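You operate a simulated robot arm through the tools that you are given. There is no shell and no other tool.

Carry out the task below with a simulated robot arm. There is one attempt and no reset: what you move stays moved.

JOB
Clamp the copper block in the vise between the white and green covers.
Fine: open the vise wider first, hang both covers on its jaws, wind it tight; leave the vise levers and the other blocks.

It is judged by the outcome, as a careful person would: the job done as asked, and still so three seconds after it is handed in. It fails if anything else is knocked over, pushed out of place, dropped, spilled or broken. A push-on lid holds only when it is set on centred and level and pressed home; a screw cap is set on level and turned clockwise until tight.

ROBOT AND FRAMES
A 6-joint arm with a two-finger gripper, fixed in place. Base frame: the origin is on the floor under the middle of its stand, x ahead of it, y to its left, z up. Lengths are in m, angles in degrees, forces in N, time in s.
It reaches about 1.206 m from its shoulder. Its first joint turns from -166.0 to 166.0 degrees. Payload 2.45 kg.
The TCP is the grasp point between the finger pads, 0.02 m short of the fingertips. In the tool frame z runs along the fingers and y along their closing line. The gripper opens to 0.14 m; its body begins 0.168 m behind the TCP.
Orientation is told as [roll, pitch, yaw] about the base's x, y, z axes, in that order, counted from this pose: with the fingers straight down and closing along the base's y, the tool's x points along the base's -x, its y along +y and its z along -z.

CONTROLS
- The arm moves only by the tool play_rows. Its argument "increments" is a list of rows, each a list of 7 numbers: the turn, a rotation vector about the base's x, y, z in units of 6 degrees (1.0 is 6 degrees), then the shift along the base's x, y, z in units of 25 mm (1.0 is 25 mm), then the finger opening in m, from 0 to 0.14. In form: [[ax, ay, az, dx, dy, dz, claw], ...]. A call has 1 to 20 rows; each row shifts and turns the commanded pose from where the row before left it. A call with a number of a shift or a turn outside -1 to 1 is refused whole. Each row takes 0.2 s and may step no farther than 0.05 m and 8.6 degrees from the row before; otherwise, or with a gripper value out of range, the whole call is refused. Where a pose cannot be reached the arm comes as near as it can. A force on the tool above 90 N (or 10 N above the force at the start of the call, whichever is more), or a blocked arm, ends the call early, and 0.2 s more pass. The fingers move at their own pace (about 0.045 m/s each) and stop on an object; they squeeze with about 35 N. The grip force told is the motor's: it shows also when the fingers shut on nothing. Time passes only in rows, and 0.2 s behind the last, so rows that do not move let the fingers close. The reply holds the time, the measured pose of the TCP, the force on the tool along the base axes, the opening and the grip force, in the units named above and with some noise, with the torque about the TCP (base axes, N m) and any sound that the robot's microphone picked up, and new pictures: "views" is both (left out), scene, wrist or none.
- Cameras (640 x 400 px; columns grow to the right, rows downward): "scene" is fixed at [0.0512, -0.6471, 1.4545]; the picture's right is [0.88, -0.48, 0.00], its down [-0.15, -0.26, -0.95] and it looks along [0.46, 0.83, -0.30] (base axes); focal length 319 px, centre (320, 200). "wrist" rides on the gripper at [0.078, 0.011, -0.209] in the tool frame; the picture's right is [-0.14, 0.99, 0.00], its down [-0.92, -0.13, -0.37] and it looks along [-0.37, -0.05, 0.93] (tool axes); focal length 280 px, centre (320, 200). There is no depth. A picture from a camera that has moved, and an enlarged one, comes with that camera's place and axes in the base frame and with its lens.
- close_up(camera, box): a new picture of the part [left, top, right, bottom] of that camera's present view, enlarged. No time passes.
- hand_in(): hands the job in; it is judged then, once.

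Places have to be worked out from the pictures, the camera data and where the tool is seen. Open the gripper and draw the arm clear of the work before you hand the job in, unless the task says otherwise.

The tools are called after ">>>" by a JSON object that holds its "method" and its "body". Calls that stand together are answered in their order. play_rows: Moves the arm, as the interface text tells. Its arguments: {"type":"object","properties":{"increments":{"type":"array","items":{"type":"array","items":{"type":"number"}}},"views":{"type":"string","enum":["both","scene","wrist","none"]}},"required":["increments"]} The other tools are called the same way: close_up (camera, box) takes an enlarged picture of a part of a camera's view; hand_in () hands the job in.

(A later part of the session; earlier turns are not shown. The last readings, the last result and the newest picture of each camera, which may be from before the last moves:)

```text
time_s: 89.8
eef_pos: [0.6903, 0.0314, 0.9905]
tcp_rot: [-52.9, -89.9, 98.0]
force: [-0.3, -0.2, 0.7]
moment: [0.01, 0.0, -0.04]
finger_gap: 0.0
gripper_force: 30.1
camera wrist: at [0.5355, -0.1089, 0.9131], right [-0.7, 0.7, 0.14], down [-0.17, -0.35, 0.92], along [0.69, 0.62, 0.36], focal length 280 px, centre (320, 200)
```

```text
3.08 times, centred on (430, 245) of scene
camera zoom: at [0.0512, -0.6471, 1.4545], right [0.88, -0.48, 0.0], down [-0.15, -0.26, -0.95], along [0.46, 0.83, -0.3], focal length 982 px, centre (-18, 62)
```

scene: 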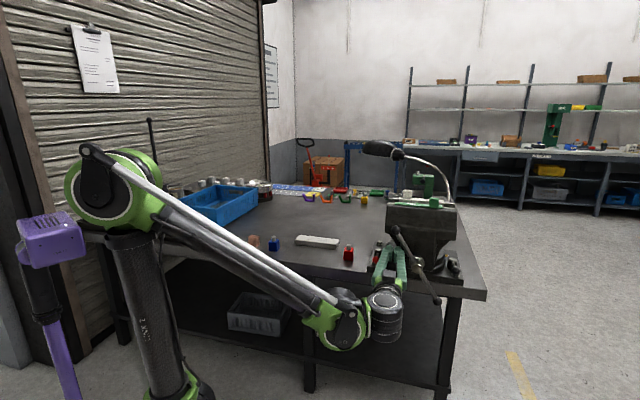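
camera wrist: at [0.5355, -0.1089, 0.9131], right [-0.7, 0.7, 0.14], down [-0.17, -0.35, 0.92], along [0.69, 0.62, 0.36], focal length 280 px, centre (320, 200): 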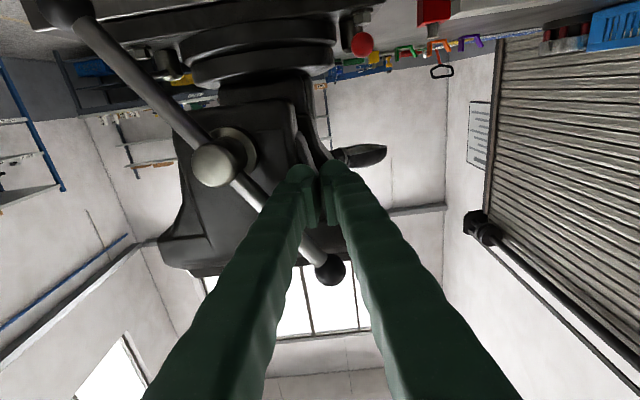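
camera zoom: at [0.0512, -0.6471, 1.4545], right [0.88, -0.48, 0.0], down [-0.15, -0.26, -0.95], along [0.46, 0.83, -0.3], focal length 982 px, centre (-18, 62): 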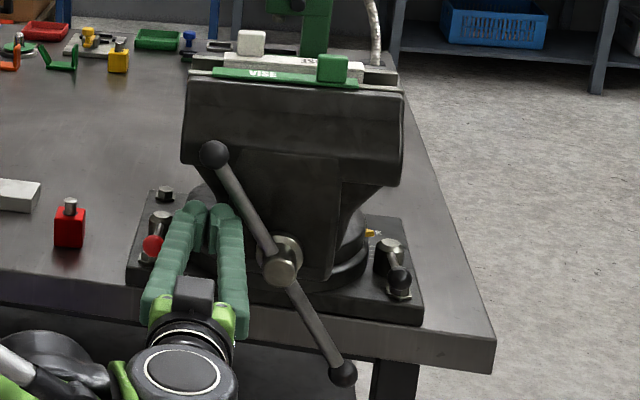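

>>> {"method": "play_rows", "body": {"increments": [[0, 0, 0, 0.338, -0.338, 0.723, 0], [0, 0, 0, 0.459, -0.459, 0.574, 0], [0, 0, 0, 0.548, -0.548, 0.387, 0], [0, 0, 0, 0.601, -0.601, 0.173, 0], [0, 0, 0, 0.612, -0.612, -0.053, 0], [0, 0, 0, 0.581, -0.581, -0.275, 0], [0, 0, 0, 0.511, -0.511, -0.478, 0], [0, 0, 0, 0.406, -0.406, -0.649, 0], [0, 0, 0, 0.273, -0.273, -0.776, 0], [0, 0, 0, 0.122, -0.122, -0.849, 0]]}}

>>> {"method": "close_up", "body": {"camera": "scene", "box": [370, 180, 490, 310]}}

>>> {"method": "close_up", "body": {"camera": "scene", "box": [440, 198, 472, 218]}}

```text
time_s: 92.0
eef_pos: [0.8028, -0.0812, 0.9584]
tcp_rot: [-56.8, -89.9, 101.7]
force: [2.3, -2.6, 4.4]
moment: [0.07, 0.02, -0.1]
finger_gap: 0.0
gripper_force: 29.4
camera wrist: at [0.6484, -0.2215, 0.8801], right [-0.7, 0.7, 0.14], down [-0.17, -0.35, 0.92], along [0.69, 0.62, 0.36], focal length 280 px, centre (320, 200)
```

scene: 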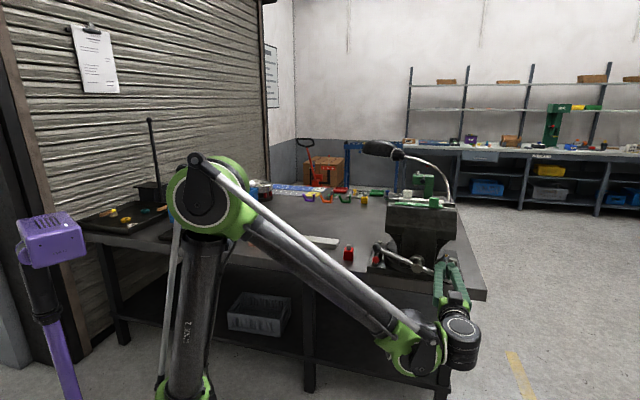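
wrist: 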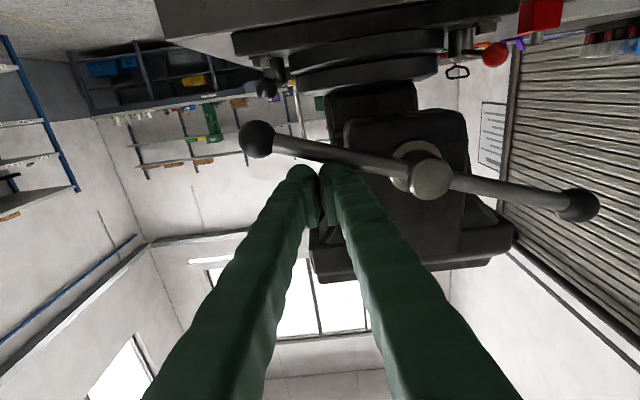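

```text
3.08 times, centred on (430, 245) of scene
camera zoom: at [0.0512, -0.6471, 1.4545], right [0.88, -0.48, 0.0], down [-0.15, -0.26, -0.95], along [0.46, 0.83, -0.3], focal length 982 px, centre (-18, 62)
```

zoom: 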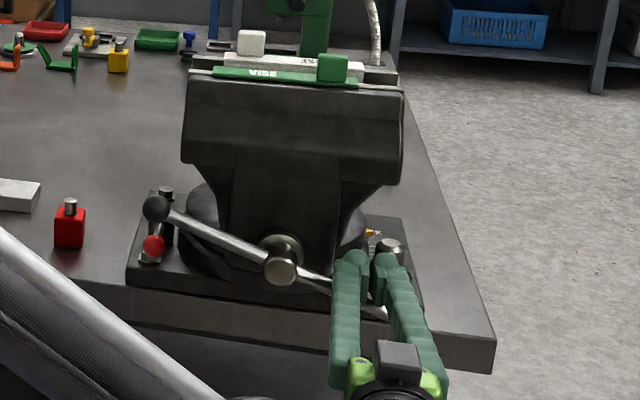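

```text
16.00 times, centred on (456, 208) of scene
camera zoom: at [0.0512, -0.6471, 1.4545], right [0.88, -0.48, 0.0], down [-0.15, -0.26, -0.95], along [0.46, 0.83, -0.3], focal length 5107 px, centre (-1856, 72)
```

zoom: 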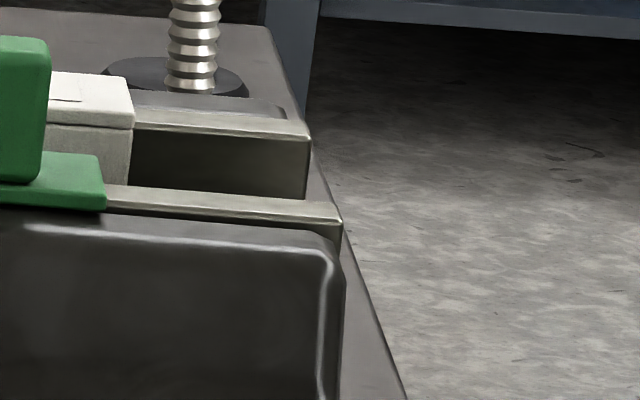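

Closing works with light force; about 143° done. I orbit another 90° clockwise.

>>> {"method": "play_rows", "body": {"increments": [[0, 0, 0, -0.038, 0.038, -0.865, 0], [0, 0, 0, -0.194, 0.194, -0.822, 0], [0, 0, 0, -0.338, 0.338, -0.723, 0], [0, 0, 0, -0.459, 0.459, -0.574, 0], [0, 0, 0, -0.548, 0.548, -0.387, 0], [0, 0, 0, -0.601, 0.601, -0.173, 0]]}}

>>> {"method": "close_up", "body": {"camera": "scene", "box": [370, 180, 490, 310]}}

>>> {"method": "close_up", "body": {"camera": "scene", "box": [440, 198, 472, 218]}}

```text
time_s: 93.4
eef_pos: [0.7478, -0.0263, 0.8688]
tcp_rot: [-48.3, -89.8, 93.3]
force: [0.2, -1.1, -0.9]
moment: [-0.01, 0.02, -0.01]
finger_gap: 0.0001
gripper_force: 29.5
camera wrist: at [0.5923, -0.166, 0.7912], right [-0.7, 0.7, 0.14], down [-0.17, -0.35, 0.92], along [0.69, 0.62, 0.36], focal length 280 px, centre (320, 200)
```

scene: 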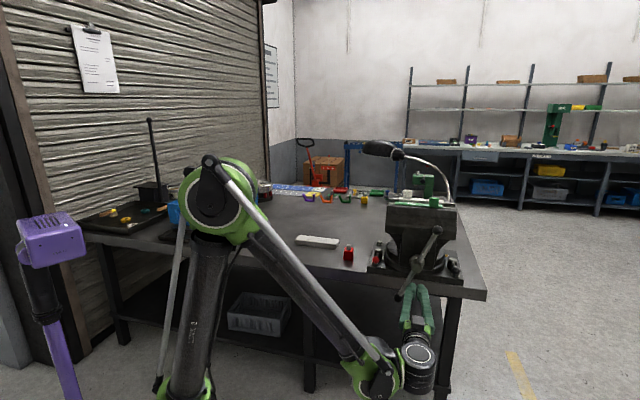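
wrist: 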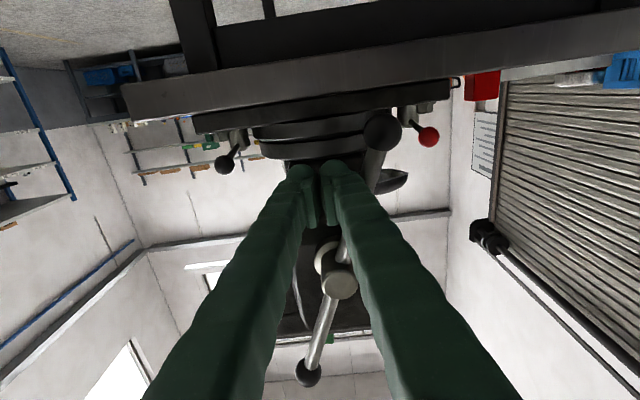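

```text
3.08 times, centred on (430, 245) of scene
camera zoom: at [0.0512, -0.6471, 1.4545], right [0.88, -0.48, 0.0], down [-0.15, -0.26, -0.95], along [0.46, 0.83, -0.3], focal length 982 px, centre (-18, 62)
```

zoom: 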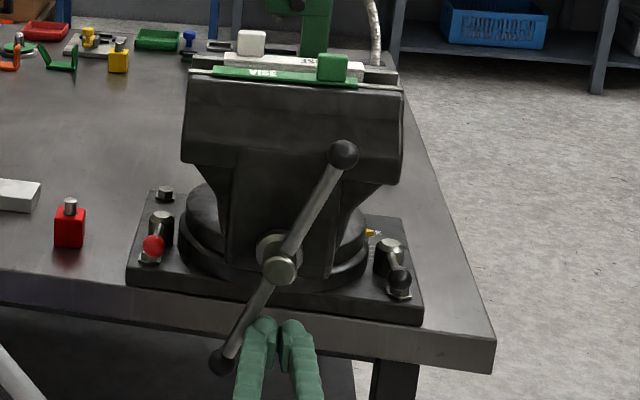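

```text
16.00 times, centred on (456, 208) of scene
camera zoom: at [0.0512, -0.6471, 1.4545], right [0.88, -0.48, 0.0], down [-0.15, -0.26, -0.95], along [0.46, 0.83, -0.3], focal length 5107 px, centre (-1856, 72)
```

zoom: 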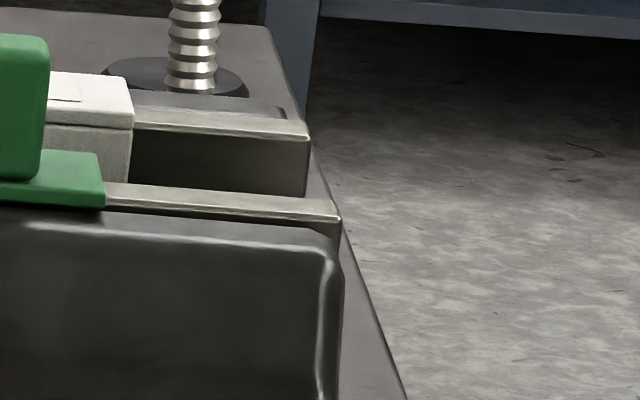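

About 240° of closing done (≈4 mm). I withdraw, rise and turn the fingers down to fetch the copper block.

>>> {"method": "play_rows", "body": {"increments": [[0, 0, 0, -0.75, -0.75, 0, 0], [0, 0, 0, -0.75, -0.75, 0, 0], [0, 0, 0, -0.75, -0.75, 0, 0], [0, 0, 0, -0.75, -0.75, 0, 0], [0, 0, 0, -0.75, -0.75, 0, 0], [-0.884, 0.884, 0, 0, 0, 1, 0.07], [-0.884, 0.884, 0, 0, 0, 1, 0.07], [-0.884, 0.884, 0, 0, 0, 1, 0.07], [-0.884, 0.884, 0, 0, 0, 1, 0.07], [-0.884, 0.884, 0, 0, 0, 1, 0.07], [-0.884, 0.884, 0, 0, 0, 1, 0.07], [-0.884, 0.884, 0, 0, 0, 1, 0.07], [-0.884, 0.884, 0, 0, 0, 1, 0.07], [-0.884, 0.884, 0, 0, 0, 1, 0.07], [-0.884, 0.884, 0, 0, 0, 1, 0.07], [-0.884, 0.884, 0, 0, 0, 1, 0.07], [-0.884, 0.884, 0, 0, 0, 1, 0.07]], "views": "none"}}

>>> {"method": "play_rows", "body": {"increments": [[0, 0, 0, -0.41, 1, 0, 0.07], [0, 0, 0, -0.41, 1, 0, 0.07], [0, 0, 0, -0.41, 1, 0, 0.07], [0, 0, 0, -0.41, 1, 0, 0.07], [0, 0, 0, -0.41, 1, 0, 0.07], [0, 0, 0, -0.41, 1, 0, 0.07], [0, 0, 0, -0.41, 1, 0, 0.07], [0, 0, 0, -0.41, 1, 0, 0.07], [0, 0, 0, -0.41, 1, 0, 0.07], [0, 0, 0, -0.41, 1, 0, 0.07], [0, 0, 0, -0.41, 1, 0, 0.07], [0, 0, 0, -0.41, 1, 0, 0.07], [0, 0, 0, -0.41, 1, 0, 0.07], [0, 0, 0, -0.41, 1, 0, 0.07], [0, 0, 0, -0.41, 1, 0, 0.07], [0, 0, 0, -0.41, 1, 0, 0.07], [0, 0, 0, -0.41, 1, 0, 0.07], [0, 0, 0, -0.41, 1, 0, 0.07], [0, 0, 0, -0.41, 1, 0, 0.07], [0, 0, 0, -0.41, 1, 0, 0.07]]}}

```text
time_s: 97.0
eef_pos: [0.6517, -0.1211, 1.1716]
tcp_rot: [0.0, 0.1, 45.2]
force: [-0.7, -0.4, 0.5]
moment: [0.02, -0.05, 0.01]
finger_gap: 0.0702
gripper_force: 0.1
```

```text
time_s: 101.2
eef_pos: [0.4505, 0.3787, 1.1703]
tcp_rot: [0.0, 0.0, 45.0]
force: [0.0, 0.4, -0.6]
moment: [0.02, -0.01, -0.02]
finger_gap: 0.0699
gripper_force: 0.2
camera wrist: at [0.3885, 0.3315, 1.3783], right [-0.6, 0.8, 0.0], down [0.74, 0.56, 0.37], along [0.29, 0.22, -0.93], focal length 280 px, centre (320, 200)
```

scene: 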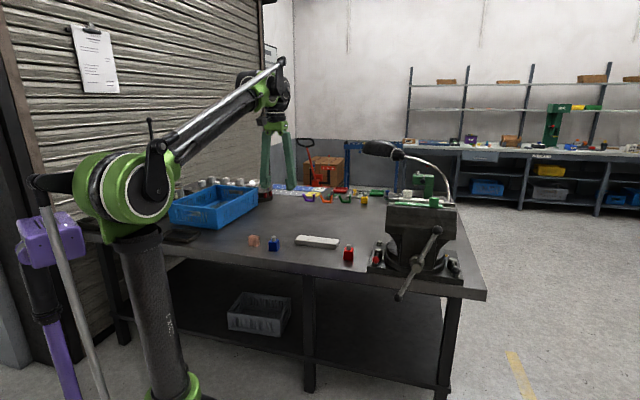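
wrist: 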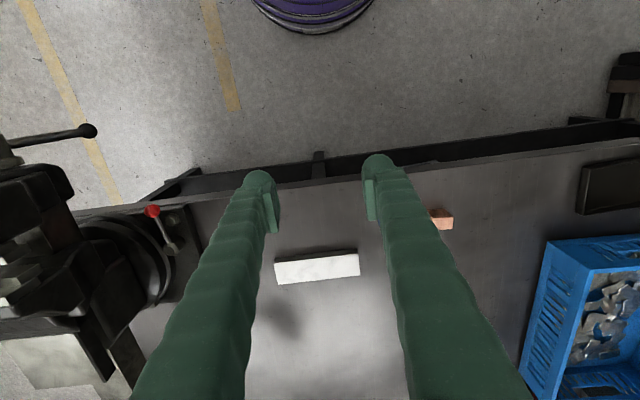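

The path is clear. I go on to above the copper block, coming lower.

>>> {"method": "play_rows", "body": {"increments": [[0, 0, 0, -0.1, 0.97, -0.57, 0.07], [0, 0, 0, -0.1, 0.97, -0.57, 0.07], [0, 0, 0, -0.1, 0.97, -0.57, 0.07], [0, 0, 0, -0.1, 0.97, -0.57, 0.07], [0, 0, 0, -0.1, 0.97, -0.57, 0.07], [0, 0, 0, -0.1, 0.97, -0.57, 0.07], [0, 0, 0, -0.1, 0.97, -0.57, 0.07], [0, 0, 0, -0.1, 0.97, -0.57, 0.07], [0, 0, 0, -0.1, 0.97, -0.57, 0.07], [0, 0, 0, -0.1, 0.97, -0.57, 0.07], [0, 0, 0, -0.1, 0.97, -0.57, 0.07], [0, 0, 0, -0.1, 0.97, -0.57, 0.07], [0, 0, 0, 0, 0, 0, 0.07]]}}

>>> {"method": "close_up", "body": {"camera": "wrist", "box": [260, 150, 380, 225]}}

```text
time_s: 104.0
eef_pos: [0.4195, 0.6708, 1.0001]
tcp_rot: [0.0, 0.0, 45.1]
force: [-0.4, 0.2, 0.0]
moment: [-0.01, 0.01, -0.04]
finger_gap: 0.0698
gripper_force: 0.0
camera wrist: at [0.3581, 0.6236, 1.2085], right [-0.6, 0.8, 0.0], down [0.74, 0.56, 0.37], along [0.29, 0.22, -0.93], focal length 280 px, centre (320, 200)
```

scene: 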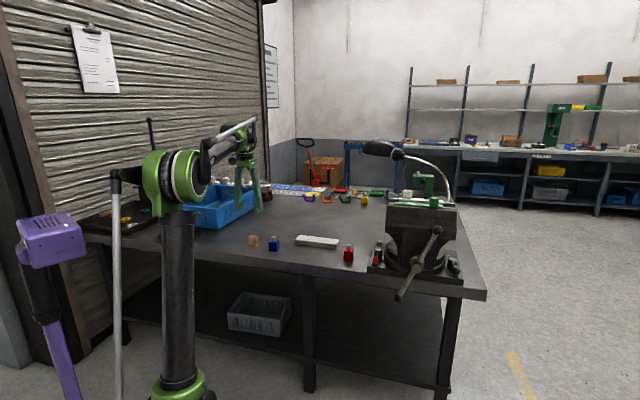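
wrist: 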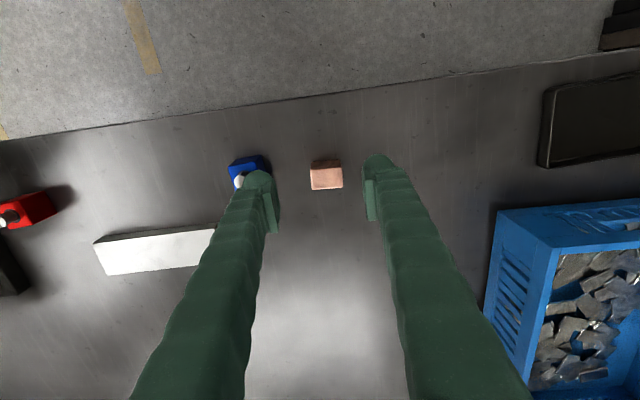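

```text
5.33 times, centred on (320, 188) of wrist
camera zoom: at [0.3581, 0.6236, 1.2085], right [-0.6, 0.8, 0.0], down [0.74, 0.56, 0.37], along [0.29, 0.22, -0.93], focal length 1495 px, centre (320, 267)
```

zoom: 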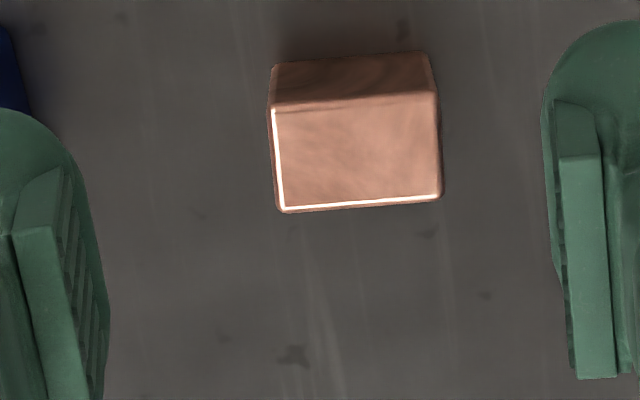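

The copper block measures 27.6 × 42 × 45 mm, centred at (0.442,0.699), turned about 3°. I go over it and down to z≈0.89 for a check; the blue block is 23 mm clear of the finger.

>>> {"method": "play_rows", "body": {"increments": [[0, 0, 0, 0.45, 0.57, -0.8, 0.064], [0, 0, 0, 0.44, 0.56, -0.8, 0.064], [0, 0, 0, 0, 0, -1, 0.064], [0, 0, 0, 0, 0, -1, 0.064], [0, 0, 0, 0, 0, -0.8, 0.064], [0, 0, 0, 0, 0, 0, 0.064]]}}

>>> {"method": "close_up", "body": {"camera": "wrist", "box": [240, 140, 400, 240]}}

```text
time_s: 105.4
eef_pos: [0.4417, 0.6985, 0.8884]
tcp_rot: [0.1, -0.1, 45.1]
force: [1.0, 0.8, -0.5]
moment: [-0.01, 0.02, 0.01]
finger_gap: 0.0641
gripper_force: 0.0
camera wrist: at [0.3802, 0.6515, 1.0973], right [-0.6, 0.8, 0.0], down [0.74, 0.56, 0.37], along [0.29, 0.22, -0.93], focal length 280 px, centre (320, 200)
```

scene: 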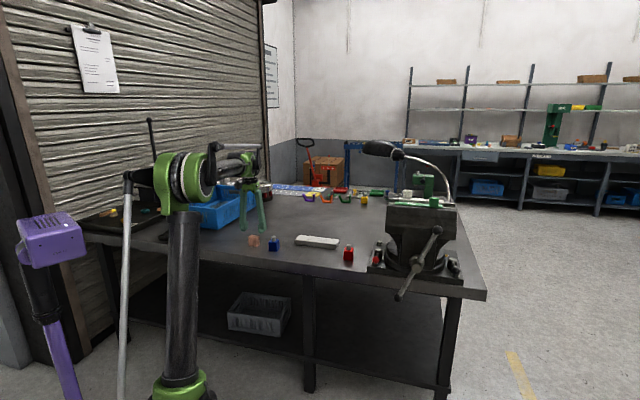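
wrist: 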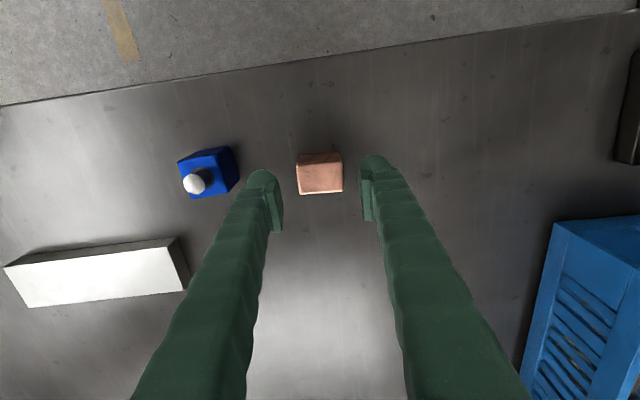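

```text
4.00 times, centred on (320, 190) of wrist
camera zoom: at [0.3802, 0.6515, 1.0973], right [-0.6, 0.8, 0.0], down [0.74, 0.56, 0.37], along [0.29, 0.22, -0.93], focal length 1122 px, centre (320, 240)
```

zoom: 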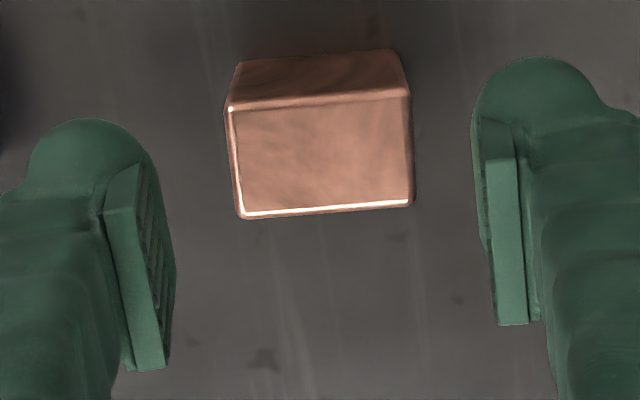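

Centred within 1 mm. I descend to z=0.845 (tips 28 mm above the block's base) and close.

>>> {"method": "play_rows", "body": {"increments": [[0, 0, 0, 0.02, 0.02, -0.9, 0.064], [0, 0, 0, 0, 0, -0.84, 0.064], [0, 0, 0, 0, 0, 0, 0.064], [0, 0, 0, 0, 0, 0, 0.02], [0, 0, 0, 0, 0, 0, 0.02], [0, 0, 0, 0, 0, 0, 0.02], [0, 0, 0, 0, 0, 0, 0.02], [0, 0, 0, 0, 0, 0, 0.02]]}}

>>> {"method": "close_up", "body": {"camera": "wrist", "box": [240, 140, 400, 240]}}

>>> {"method": "close_up", "body": {"camera": "scene", "box": [220, 205, 300, 255]}}

```text
time_s: 107.2
eef_pos: [0.4427, 0.699, 0.8449]
tcp_rot: [0.0, -0.1, 45.0]
force: [-1.3, -1.3, -0.4]
moment: [-0.01, -0.01, -0.03]
finger_gap: 0.043
gripper_force: 35.3
camera wrist: at [0.38, 0.6519, 1.0544], right [-0.6, 0.8, 0.0], down [0.74, 0.56, 0.37], along [0.29, 0.22, -0.93], focal length 280 px, centre (320, 200)
```

scene: 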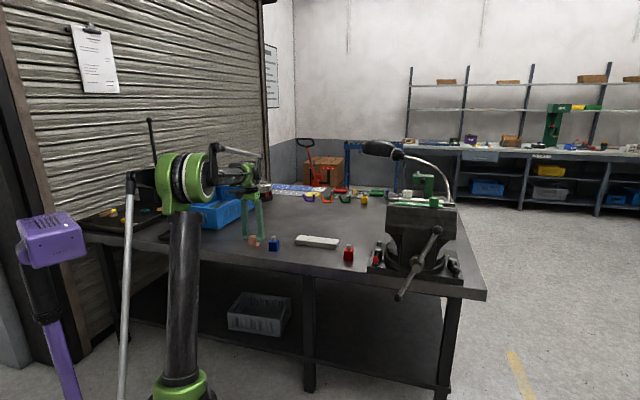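
wrist: 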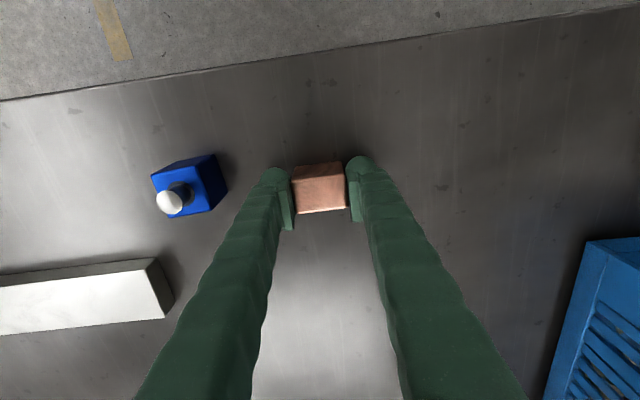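

```text
4.00 times, centred on (320, 190) of wrist
camera zoom: at [0.38, 0.6519, 1.0544], right [-0.6, 0.8, 0.0], down [0.74, 0.56, 0.37], along [0.29, 0.22, -0.93], focal length 1122 px, centre (320, 240)
```

zoom: 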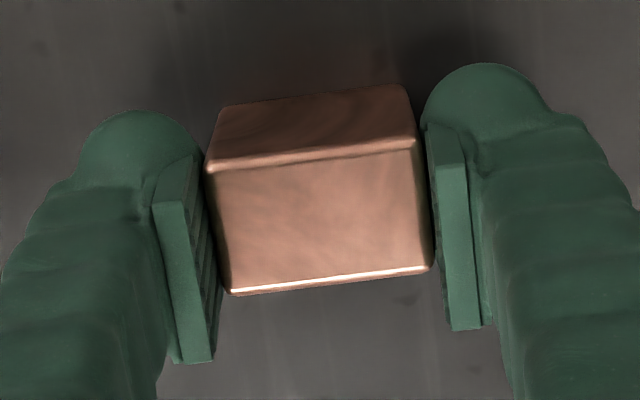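

```text
8.00 times, centred on (260, 230) of scene
camera zoom: at [0.0512, -0.6471, 1.4545], right [0.88, -0.48, 0.0], down [-0.15, -0.26, -0.95], along [0.46, 0.83, -0.3], focal length 2553 px, centre (800, -40)
```

zoom: 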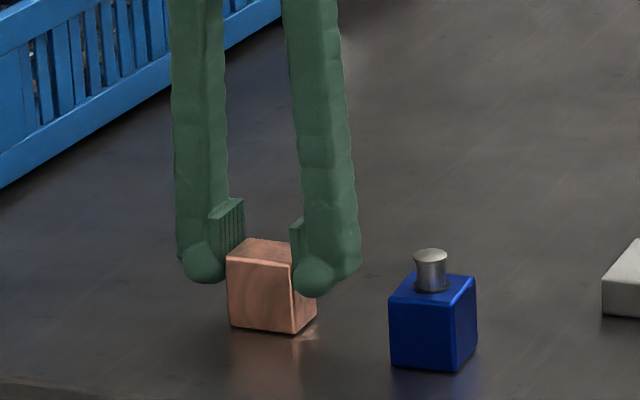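

The copper block is held square (43.0 mm, 35 N). I lift and carry it to a waiting spot left of the vise at z≈1.19.

>>> {"method": "play_rows", "body": {"increments": [[0, 0, 0, 0, 0, 0.5, 0.02], [0, 0, 0, 0, 0, 1, 0.02], [0, 0, 0, 0, 0, 1, 0.02], [0, 0, 0, 0, 0, 1, 0.02], [0, 0, 0, 0.557, -0.974, 0.64, 0.02], [0, 0, 0, 0.557, -0.974, 0.64, 0.02], [0, 0, 0, 0.557, -0.974, 0.64, 0.02], [0, 0, 0, 0.557, -0.974, 0.64, 0.02], [0, 0, 0, 0.557, -0.974, 0.64, 0.02], [0, 0, 0, 0.557, -0.974, 0.64, 0.02], [0, 0, 0, 0.557, -0.974, 0.64, 0.02], [0, 0, 0, 0.557, -0.974, 0.64, 0.02], [0, 0, 0, 0.557, -0.974, 0.64, 0.02], [0, 0, 0, 0.557, -0.974, 0.64, 0.02], [0, 0, 0, 0.557, -0.974, 0.64, 0.02], [0, 0, 0, 0.557, -0.974, 0.64, 0.02], [0, 0, 0, 0.557, -0.974, 0.64, 0.02], [0, 0, 0, 0.557, -0.974, 0.64, 0.02], [0, 0, 0, 0.557, -0.974, 0.64, 0.02], [0, 0, 0, 0.557, -0.974, 0.64, 0.02]], "views": "none"}}

>>> {"method": "play_rows", "body": {"increments": [[0, 0, 0, 0.557, -0.974, 0.04, 0.02], [0, 0, 0, 0.557, -0.974, 0, 0.02], [0, 0, 0, 0, 0, 0, 0.02]]}}

>>> {"method": "close_up", "body": {"camera": "wrist", "box": [0, 60, 280, 235]}}

```text
time_s: 111.4
eef_pos: [0.6646, 0.311, 1.1886]
tcp_rot: [0.0, -0.1, 45.2]
force: [-1.2, 0.7, -5.3]
moment: [-0.04, -0.03, 0.01]
finger_gap: 0.0428
gripper_force: 34.8
```

```text
time_s: 112.2
eef_pos: [0.693, 0.2621, 1.1902]
tcp_rot: [0.1, -0.1, 45.1]
force: [0.1, 0.1, -5.0]
moment: [-0.03, -0.04, 0.01]
finger_gap: 0.0429
gripper_force: 34.8
camera wrist: at [0.6318, 0.2139, 1.3995], right [-0.6, 0.8, 0.0], down [0.74, 0.56, 0.37], along [0.29, 0.22, -0.93], focal length 280 px, centre (320, 200)
```

scene: 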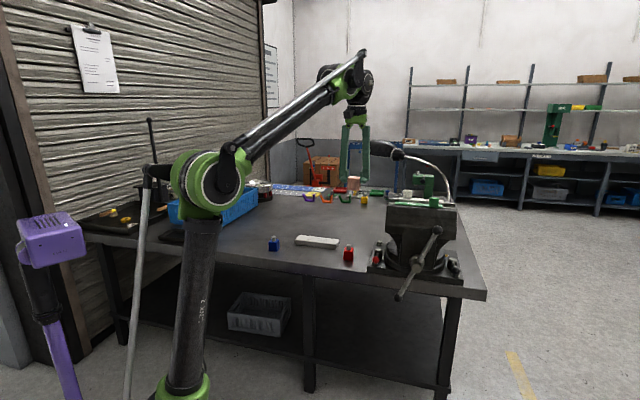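
wrist: 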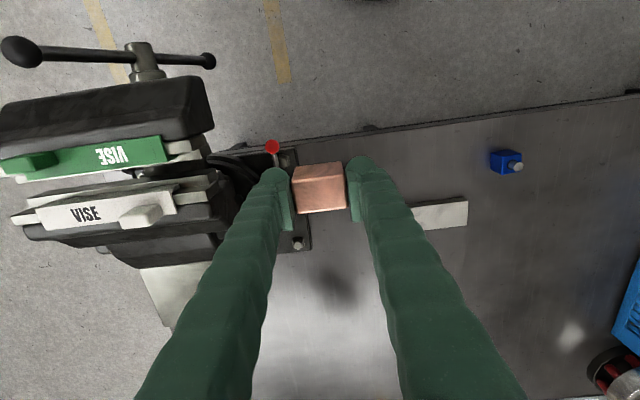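

```text
2.29 times, centred on (140, 148) of wrist
camera zoom: at [0.6318, 0.2139, 1.3995], right [-0.6, 0.8, 0.0], down [0.74, 0.56, 0.37], along [0.29, 0.22, -0.93], focal length 641 px, centre (731, 320)
```

zoom: 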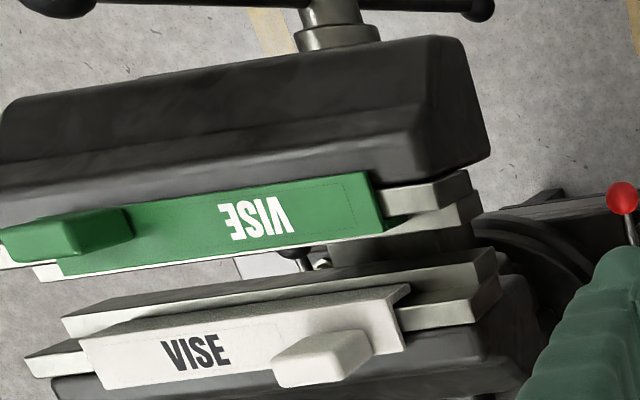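

Now both covers and jaws are in view; I zoom in at their near ends to measure the free space between the skirts.

>>> {"method": "close_up", "body": {"camera": "wrist", "box": [145, 120, 225, 170]}}

>>> {"method": "close_up", "body": {"camera": "wrist", "box": [150, 160, 230, 210]}}

>>> {"method": "close_up", "body": {"camera": "wrist", "box": [0, 150, 80, 200]}}

```text
8.00 times, centred on (185, 145) of wrist
camera zoom: at [0.6318, 0.2139, 1.3995], right [-0.6, 0.8, 0.0], down [0.74, 0.56, 0.37], along [0.29, 0.22, -0.93], focal length 2243 px, centre (1400, 640)
```

zoom: 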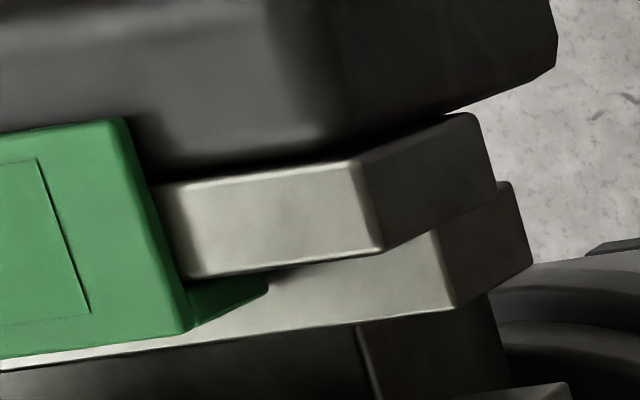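

```text
8.00 times, centred on (190, 185) of wrist
camera zoom: at [0.6318, 0.2139, 1.3995], right [-0.6, 0.8, 0.0], down [0.74, 0.56, 0.37], along [0.29, 0.22, -0.93], focal length 2243 px, centre (1360, 320)
```

zoom: 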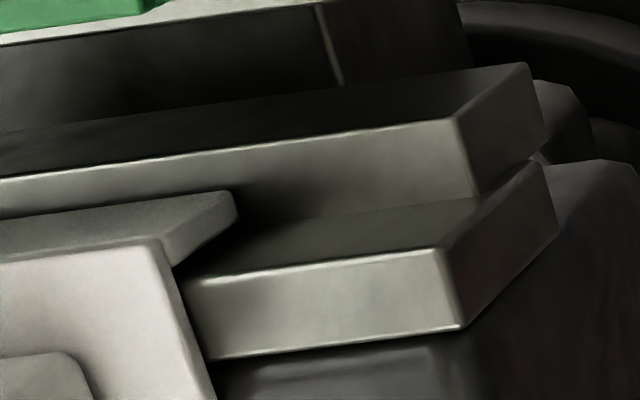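

```text
8.00 times, centred on (40, 175) of wrist
camera zoom: at [0.6318, 0.2139, 1.3995], right [-0.6, 0.8, 0.0], down [0.74, 0.56, 0.37], along [0.29, 0.22, -0.93], focal length 2243 px, centre (2560, 400)
```

zoom: 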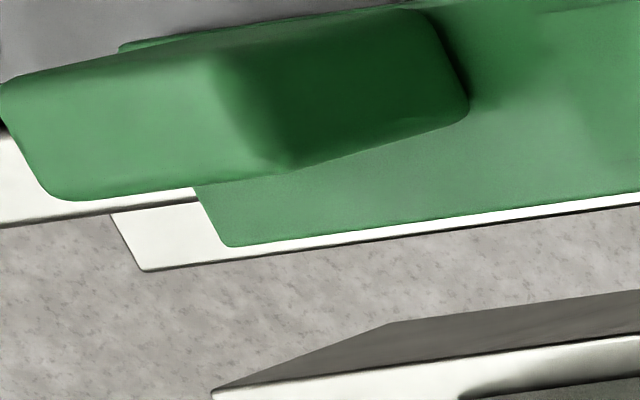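

Measured now: green's skirt face at a=0.642, white's at a=0.6724, so 30.4 mm free for the 27.6 mm block, with the shelves 19.5 mm apart: it fits and will be supported. I carry the block over the gap along its line, passing between the two knobs, 20 mm above the lips.

>>> {"method": "play_rows", "body": {"increments": [[0, 0, 0, -0.52, -0.52, 0, 0.02], [0, 0, 0, 0.943, -0.943, 0, 0.02], [0, 0, 0, 0.943, -0.943, 0, 0.02], [0, 0, 0, 0.943, -0.943, 0, 0.02], [0, 0, 0, 0.943, -0.943, 0, 0.02], [0, 0, 0, 0.943, -0.943, 0, 0.02], [0, 0, 0, 0.943, -0.943, 0, 0.02], [0, 0, 0, 0.943, -0.943, 0, 0.02], [0, 0, 0, 0, 0, 0, 0.02]]}}

>>> {"method": "close_up", "body": {"camera": "wrist", "box": [220, 110, 420, 235]}}

>>> {"method": "close_up", "body": {"camera": "scene", "box": [380, 165, 476, 225]}}

```text
time_s: 114.2
eef_pos: [0.8446, 0.084, 1.1914]
tcp_rot: [0.0, 0.1, 45.1]
force: [0.8, 0.3, -5.9]
moment: [-0.01, -0.02, 0.01]
finger_gap: 0.0429
gripper_force: 35.0
camera wrist: at [0.7828, 0.036, 1.4003], right [-0.6, 0.8, 0.0], down [0.74, 0.56, 0.37], along [0.29, 0.22, -0.93], focal length 280 px, centre (320, 200)
```

scene: 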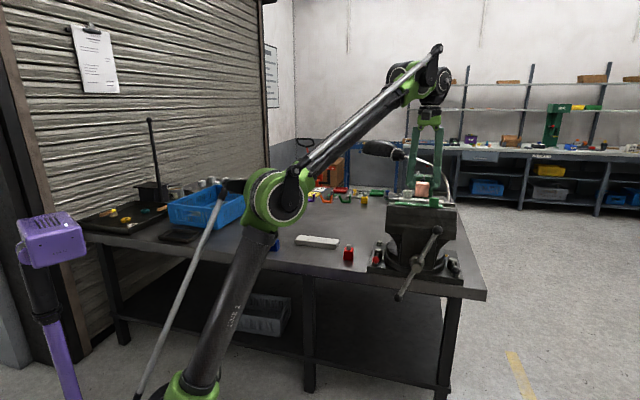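
wrist: 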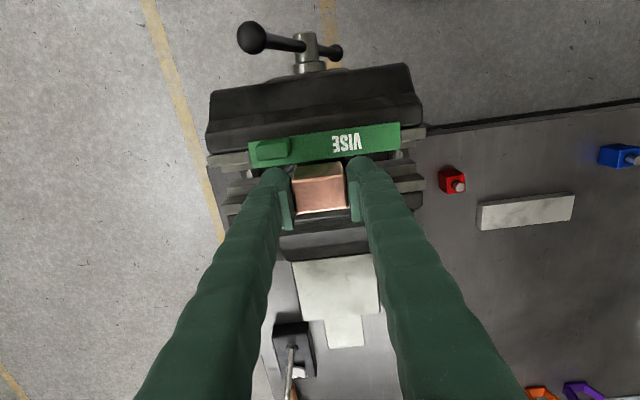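

```text
3.20 times, centred on (320, 172) of wrist
camera zoom: at [0.7828, 0.036, 1.4003], right [-0.6, 0.8, 0.0], down [0.74, 0.56, 0.37], along [0.29, 0.22, -0.93], focal length 897 px, centre (320, 288)
```

zoom: 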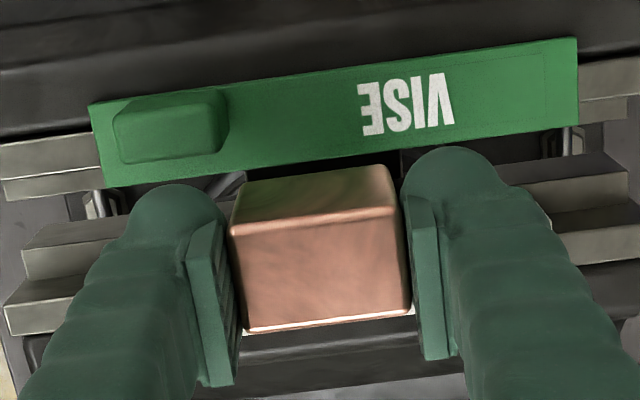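

```text
6.67 times, centred on (428, 195) of scene
camera zoom: at [0.0512, -0.6471, 1.4545], right [0.88, -0.48, 0.0], down [-0.15, -0.26, -0.95], along [0.46, 0.83, -0.3], focal length 2128 px, centre (-400, 233)
```

zoom: 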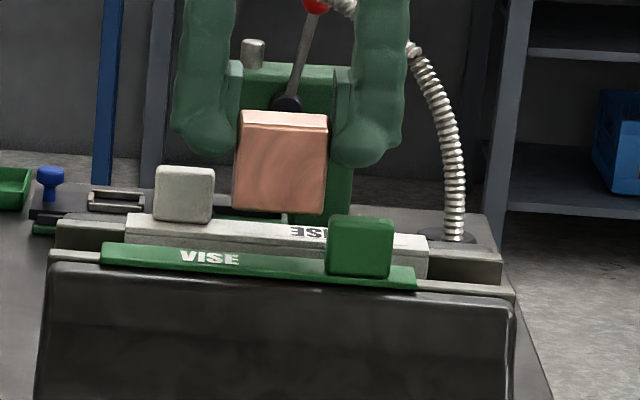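

>>> {"method": "close_up", "body": {"camera": "wrist", "box": [375, 140, 439, 180]}}

>>> {"method": "close_up", "body": {"camera": "wrist", "box": [280, 150, 360, 200]}}

>>> {"method": "close_up", "body": {"camera": "wrist", "box": [205, 160, 269, 200]}}

```text
10.00 times, centred on (407, 160) of wrist
camera zoom: at [0.7828, 0.036, 1.4003], right [-0.6, 0.8, 0.0], down [0.74, 0.56, 0.37], along [0.29, 0.22, -0.93], focal length 2804 px, centre (-550, 600)
```

zoom: 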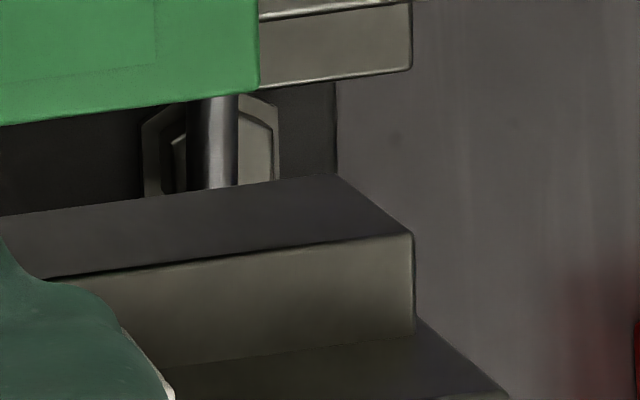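

```text
8.00 times, centred on (320, 175) of wrist
camera zoom: at [0.7828, 0.036, 1.4003], right [-0.6, 0.8, 0.0], down [0.74, 0.56, 0.37], along [0.29, 0.22, -0.93], focal length 2243 px, centre (320, 400)
```

zoom: 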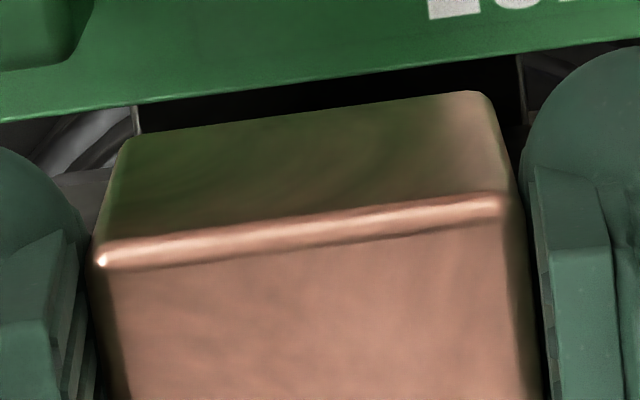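

```text
10.00 times, centred on (237, 180) of wrist
camera zoom: at [0.7828, 0.036, 1.4003], right [-0.6, 0.8, 0.0], down [0.74, 0.56, 0.37], along [0.29, 0.22, -0.93], focal length 2804 px, centre (1150, 400)
```

zoom: 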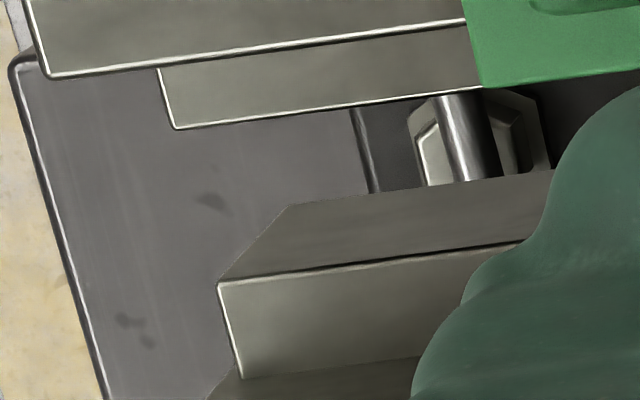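

In this view the lips are at a=0.6439 (green) and 0.6741 (white) and the block's centre is at 0.6569, so I shift 2 mm rearwards and start lowering, watching the force.

>>> {"method": "play_rows", "body": {"increments": [[0, 0, 0, 0.06, 0.06, -0.3, 0.02], [0, 0, 0, 0, 0, -0.3, 0.02], [0, 0, 0, 0, 0, -0.2, 0.02], [0, 0, 0, 0, 0, -0.12, 0.02], [0, 0, 0, 0, 0, -0.12, 0.02], [0, 0, 0, 0, 0, 0, 0.02]]}}

>>> {"method": "close_up", "body": {"camera": "scene", "box": [380, 165, 476, 225]}}

>>> {"method": "close_up", "body": {"camera": "wrist", "box": [260, 140, 380, 215]}}

```text
time_s: 115.6
eef_pos: [0.8442, 0.0847, 1.1656]
tcp_rot: [0.0, 0.0, 45.2]
force: [4.6, -0.2, 22.2]
moment: [-0.25, 0.16, 0.04]
finger_gap: 0.0429
gripper_force: 34.1
camera wrist: at [0.7833, 0.0378, 1.3751], right [-0.6, 0.8, 0.0], down [0.74, 0.56, 0.37], along [0.29, 0.22, -0.93], focal length 280 px, centre (320, 200)
```

scene: 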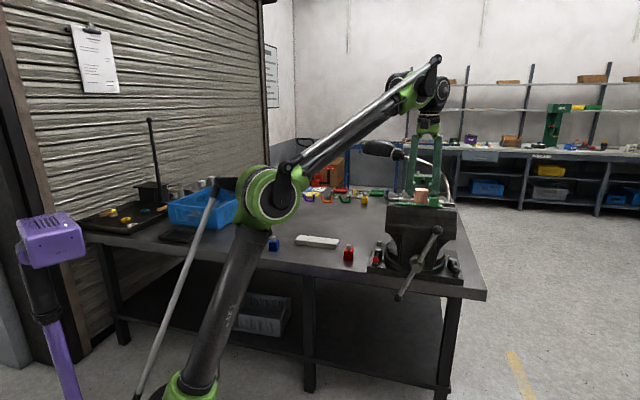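
wrist: 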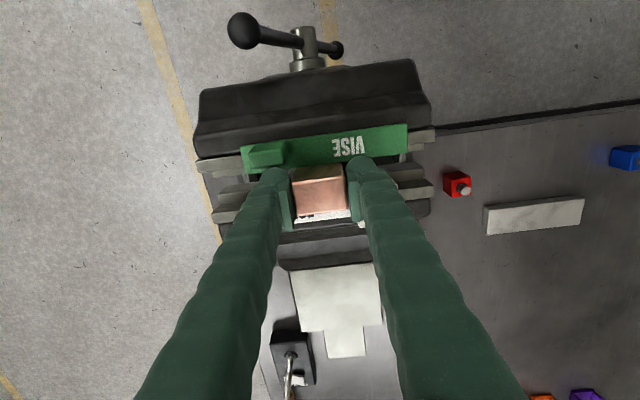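

```text
6.67 times, centred on (428, 195) of scene
camera zoom: at [0.0512, -0.6471, 1.4545], right [0.88, -0.48, 0.0], down [-0.15, -0.26, -0.95], along [0.46, 0.83, -0.3], focal length 2128 px, centre (-400, 233)
```

zoom: 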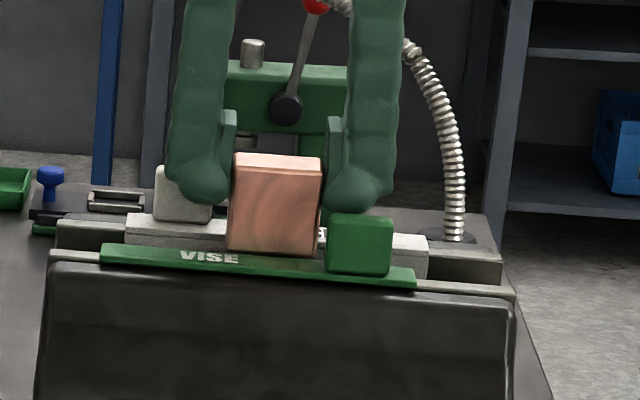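

```text
5.33 times, centred on (320, 178) of wrist
camera zoom: at [0.7833, 0.0378, 1.3751], right [-0.6, 0.8, 0.0], down [0.74, 0.56, 0.37], along [0.29, 0.22, -0.93], focal length 1495 px, centre (320, 320)
```

zoom: 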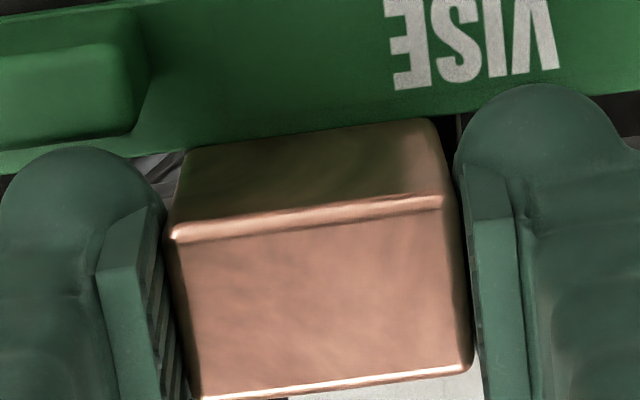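

The block touched the green lip's edge (22 N, contact on the near side). I rise 7 mm and shift another 2 mm rearwards.

>>> {"method": "play_rows", "body": {"increments": [[0, 0, 0, 0, 0, 0.28, 0.02], [0, 0, 0, 0.057, 0.057, 0, 0.02], [0, 0, 0, 0, 0, 0, 0.02]]}}

>>> {"method": "close_up", "body": {"camera": "wrist", "box": [260, 140, 380, 215]}}

>>> {"method": "close_up", "body": {"camera": "scene", "box": [380, 175, 460, 225]}}

```text
time_s: 116.4
eef_pos: [0.8476, 0.0868, 1.1721]
tcp_rot: [0.0, 0.0, 45.1]
force: [0.2, -0.3, -5.5]
moment: [-0.02, -0.01, 0.04]
finger_gap: 0.0433
gripper_force: 34.5
camera wrist: at [0.7855, 0.0395, 1.3808], right [-0.6, 0.8, 0.0], down [0.74, 0.56, 0.37], along [0.29, 0.22, -0.93], focal length 280 px, centre (320, 200)
```

scene: 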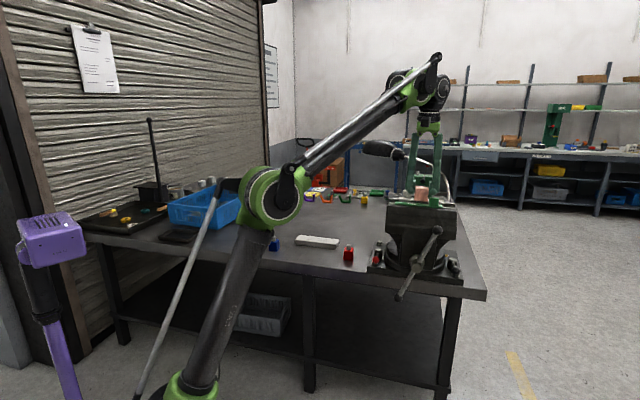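
wrist: 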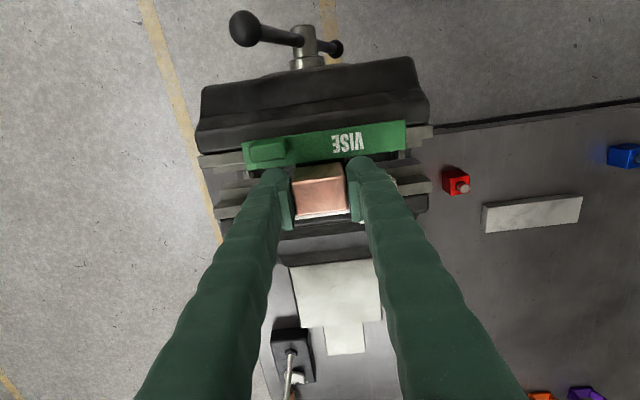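

```text
5.33 times, centred on (320, 178) of wrist
camera zoom: at [0.7855, 0.0395, 1.3808], right [-0.6, 0.8, 0.0], down [0.74, 0.56, 0.37], along [0.29, 0.22, -0.93], focal length 1495 px, centre (320, 320)
```

zoom: 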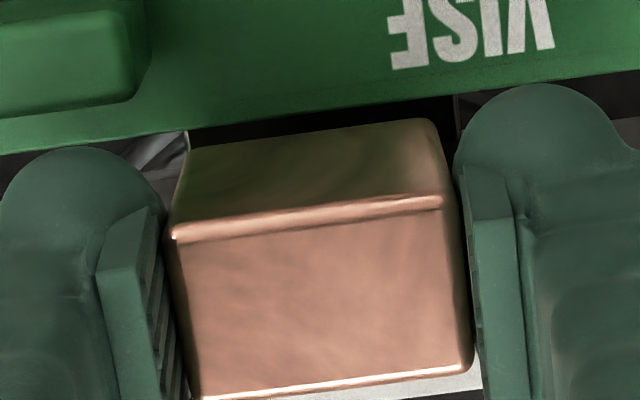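

```text
8.00 times, centred on (420, 200) of scene
camera zoom: at [0.0512, -0.6471, 1.4545], right [0.88, -0.48, 0.0], down [-0.15, -0.26, -0.95], along [0.46, 0.83, -0.3], focal length 2553 px, centre (-480, 200)
```

zoom: 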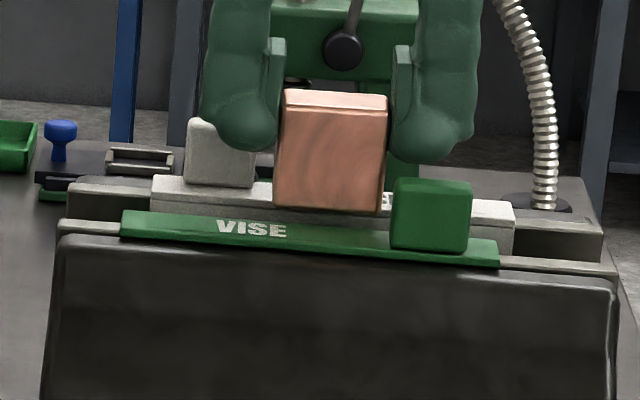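

In this view the block is now about 3.4 mm off the green edge; with 2.6 mm total clearance that is slightly too far back, so I come back 1.3 mm and lower gently.

>>> {"method": "play_rows", "body": {"increments": [[0, 0, 0, -0.037, -0.037, -0.06, 0.02], [0, 0, 0, 0, 0, -0.1, 0.02], [0, 0, 0, 0, 0, -0.08, 0.02], [0, 0, 0, 0, 0, 0, 0.02]]}}

>>> {"method": "close_up", "body": {"camera": "wrist", "box": [260, 140, 380, 215]}}

```text
time_s: 117.4
eef_pos: [0.8451, 0.0844, 1.1655]
tcp_rot: [0.0, 0.0, 45.0]
force: [1.4, -0.3, 0.5]
moment: [-0.01, 0.05, -0.01]
finger_gap: 0.043
gripper_force: 35.3
camera wrist: at [0.7842, 0.0385, 1.3754], right [-0.6, 0.8, 0.0], down [0.74, 0.56, 0.37], along [0.29, 0.22, -0.93], focal length 280 px, centre (320, 200)
```

scene: 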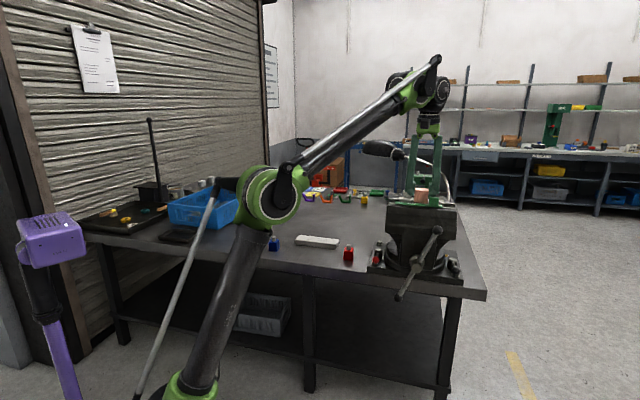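
wrist: 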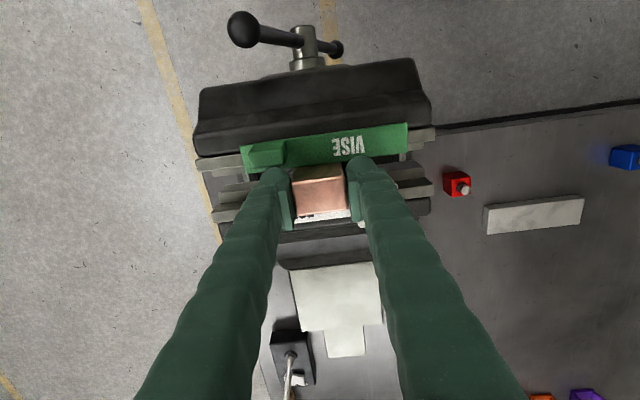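

```text
5.33 times, centred on (320, 178) of wrist
camera zoom: at [0.7842, 0.0385, 1.3754], right [-0.6, 0.8, 0.0], down [0.74, 0.56, 0.37], along [0.29, 0.22, -0.93], focal length 1495 px, centre (320, 320)
```

zoom: 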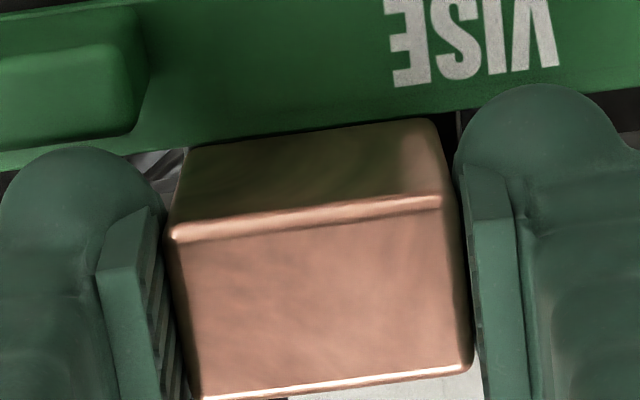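

>>> {"method": "play_rows", "body": {"increments": [[0, 0, 0, 0, 0, -0.04, 0.02], [0, 0, 0, 0, 0, 0, 0.02]], "views": "none"}}

```text
time_s: 118.0
eef_pos: [0.845, 0.0852, 1.1657]
tcp_rot: [0.0, 0.0, 45.0]
force: [7.4, 1.4, 22.1]
moment: [-0.13, 0.06, 0.02]
finger_gap: 0.0431
gripper_force: 34.8
```

Contact is again on the near side (green lip edge). I rise 4 mm, shift 1.5 mm rearwards and try again.

>>> {"method": "play_rows", "body": {"increments": [[0, 0, 0, 0, 0, 0.16, 0.02], [0, 0, 0, 0.043, 0.043, 0, 0.02], [0, 0, 0, 0, 0, -0.08, 0.02], [0, 0, 0, 0, 0, -0.06, 0.02], [0, 0, 0, 0, 0, 0, 0.02]], "views": "none"}}

>>> {"method": "play_rows", "body": {"increments": [[0, 0, 0, 0, 0, -0.06, 0.02], [0, 0, 0, 0, 0, 0, 0.02]]}}

>>> {"method": "close_up", "body": {"camera": "wrist", "box": [260, 140, 380, 215]}}

```text
time_s: 119.2
eef_pos: [0.8447, 0.0855, 1.1657]
tcp_rot: [0.0, 0.0, 45.1]
force: [-1.8, -5.4, 20.7]
moment: [0.03, -0.09, 0.0]
finger_gap: 0.0432
gripper_force: 35.4
```

```text
time_s: 119.8
eef_pos: [0.8455, 0.0859, 1.1632]
tcp_rot: [0.0, 0.0, 45.1]
force: [-5.8, -5.7, 21.3]
moment: [0.03, -0.01, 0.0]
finger_gap: 0.0432
gripper_force: 35.2
camera wrist: at [0.7842, 0.0389, 1.3738], right [-0.6, 0.8, 0.0], down [0.74, 0.56, 0.37], along [0.29, 0.22, -0.93], focal length 280 px, centre (320, 200)
```

scene: 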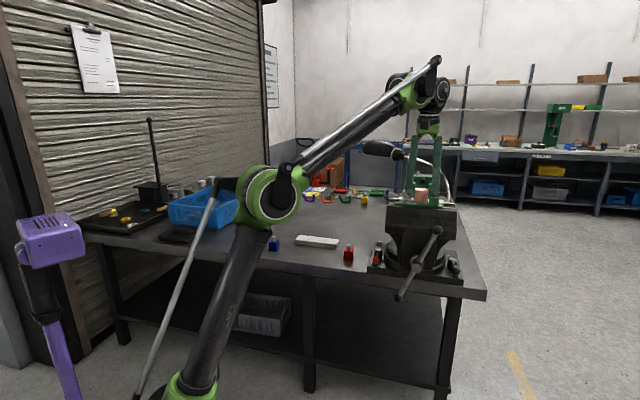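
wrist: 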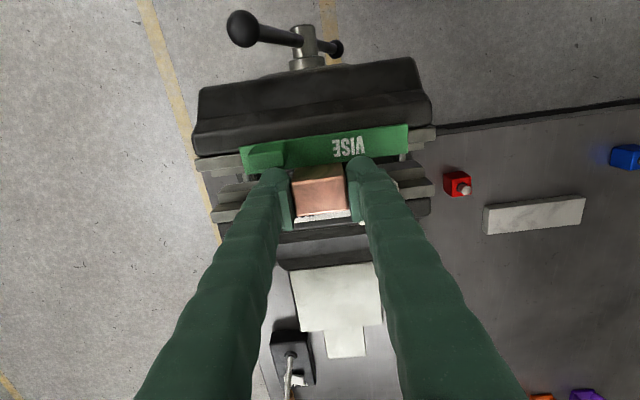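

```text
5.33 times, centred on (320, 178) of wrist
camera zoom: at [0.7842, 0.0389, 1.3738], right [-0.6, 0.8, 0.0], down [0.74, 0.56, 0.37], along [0.29, 0.22, -0.93], focal length 1495 px, centre (320, 320)
```

zoom: 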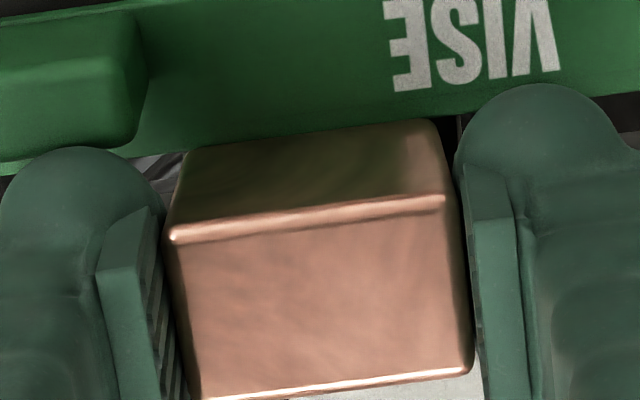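

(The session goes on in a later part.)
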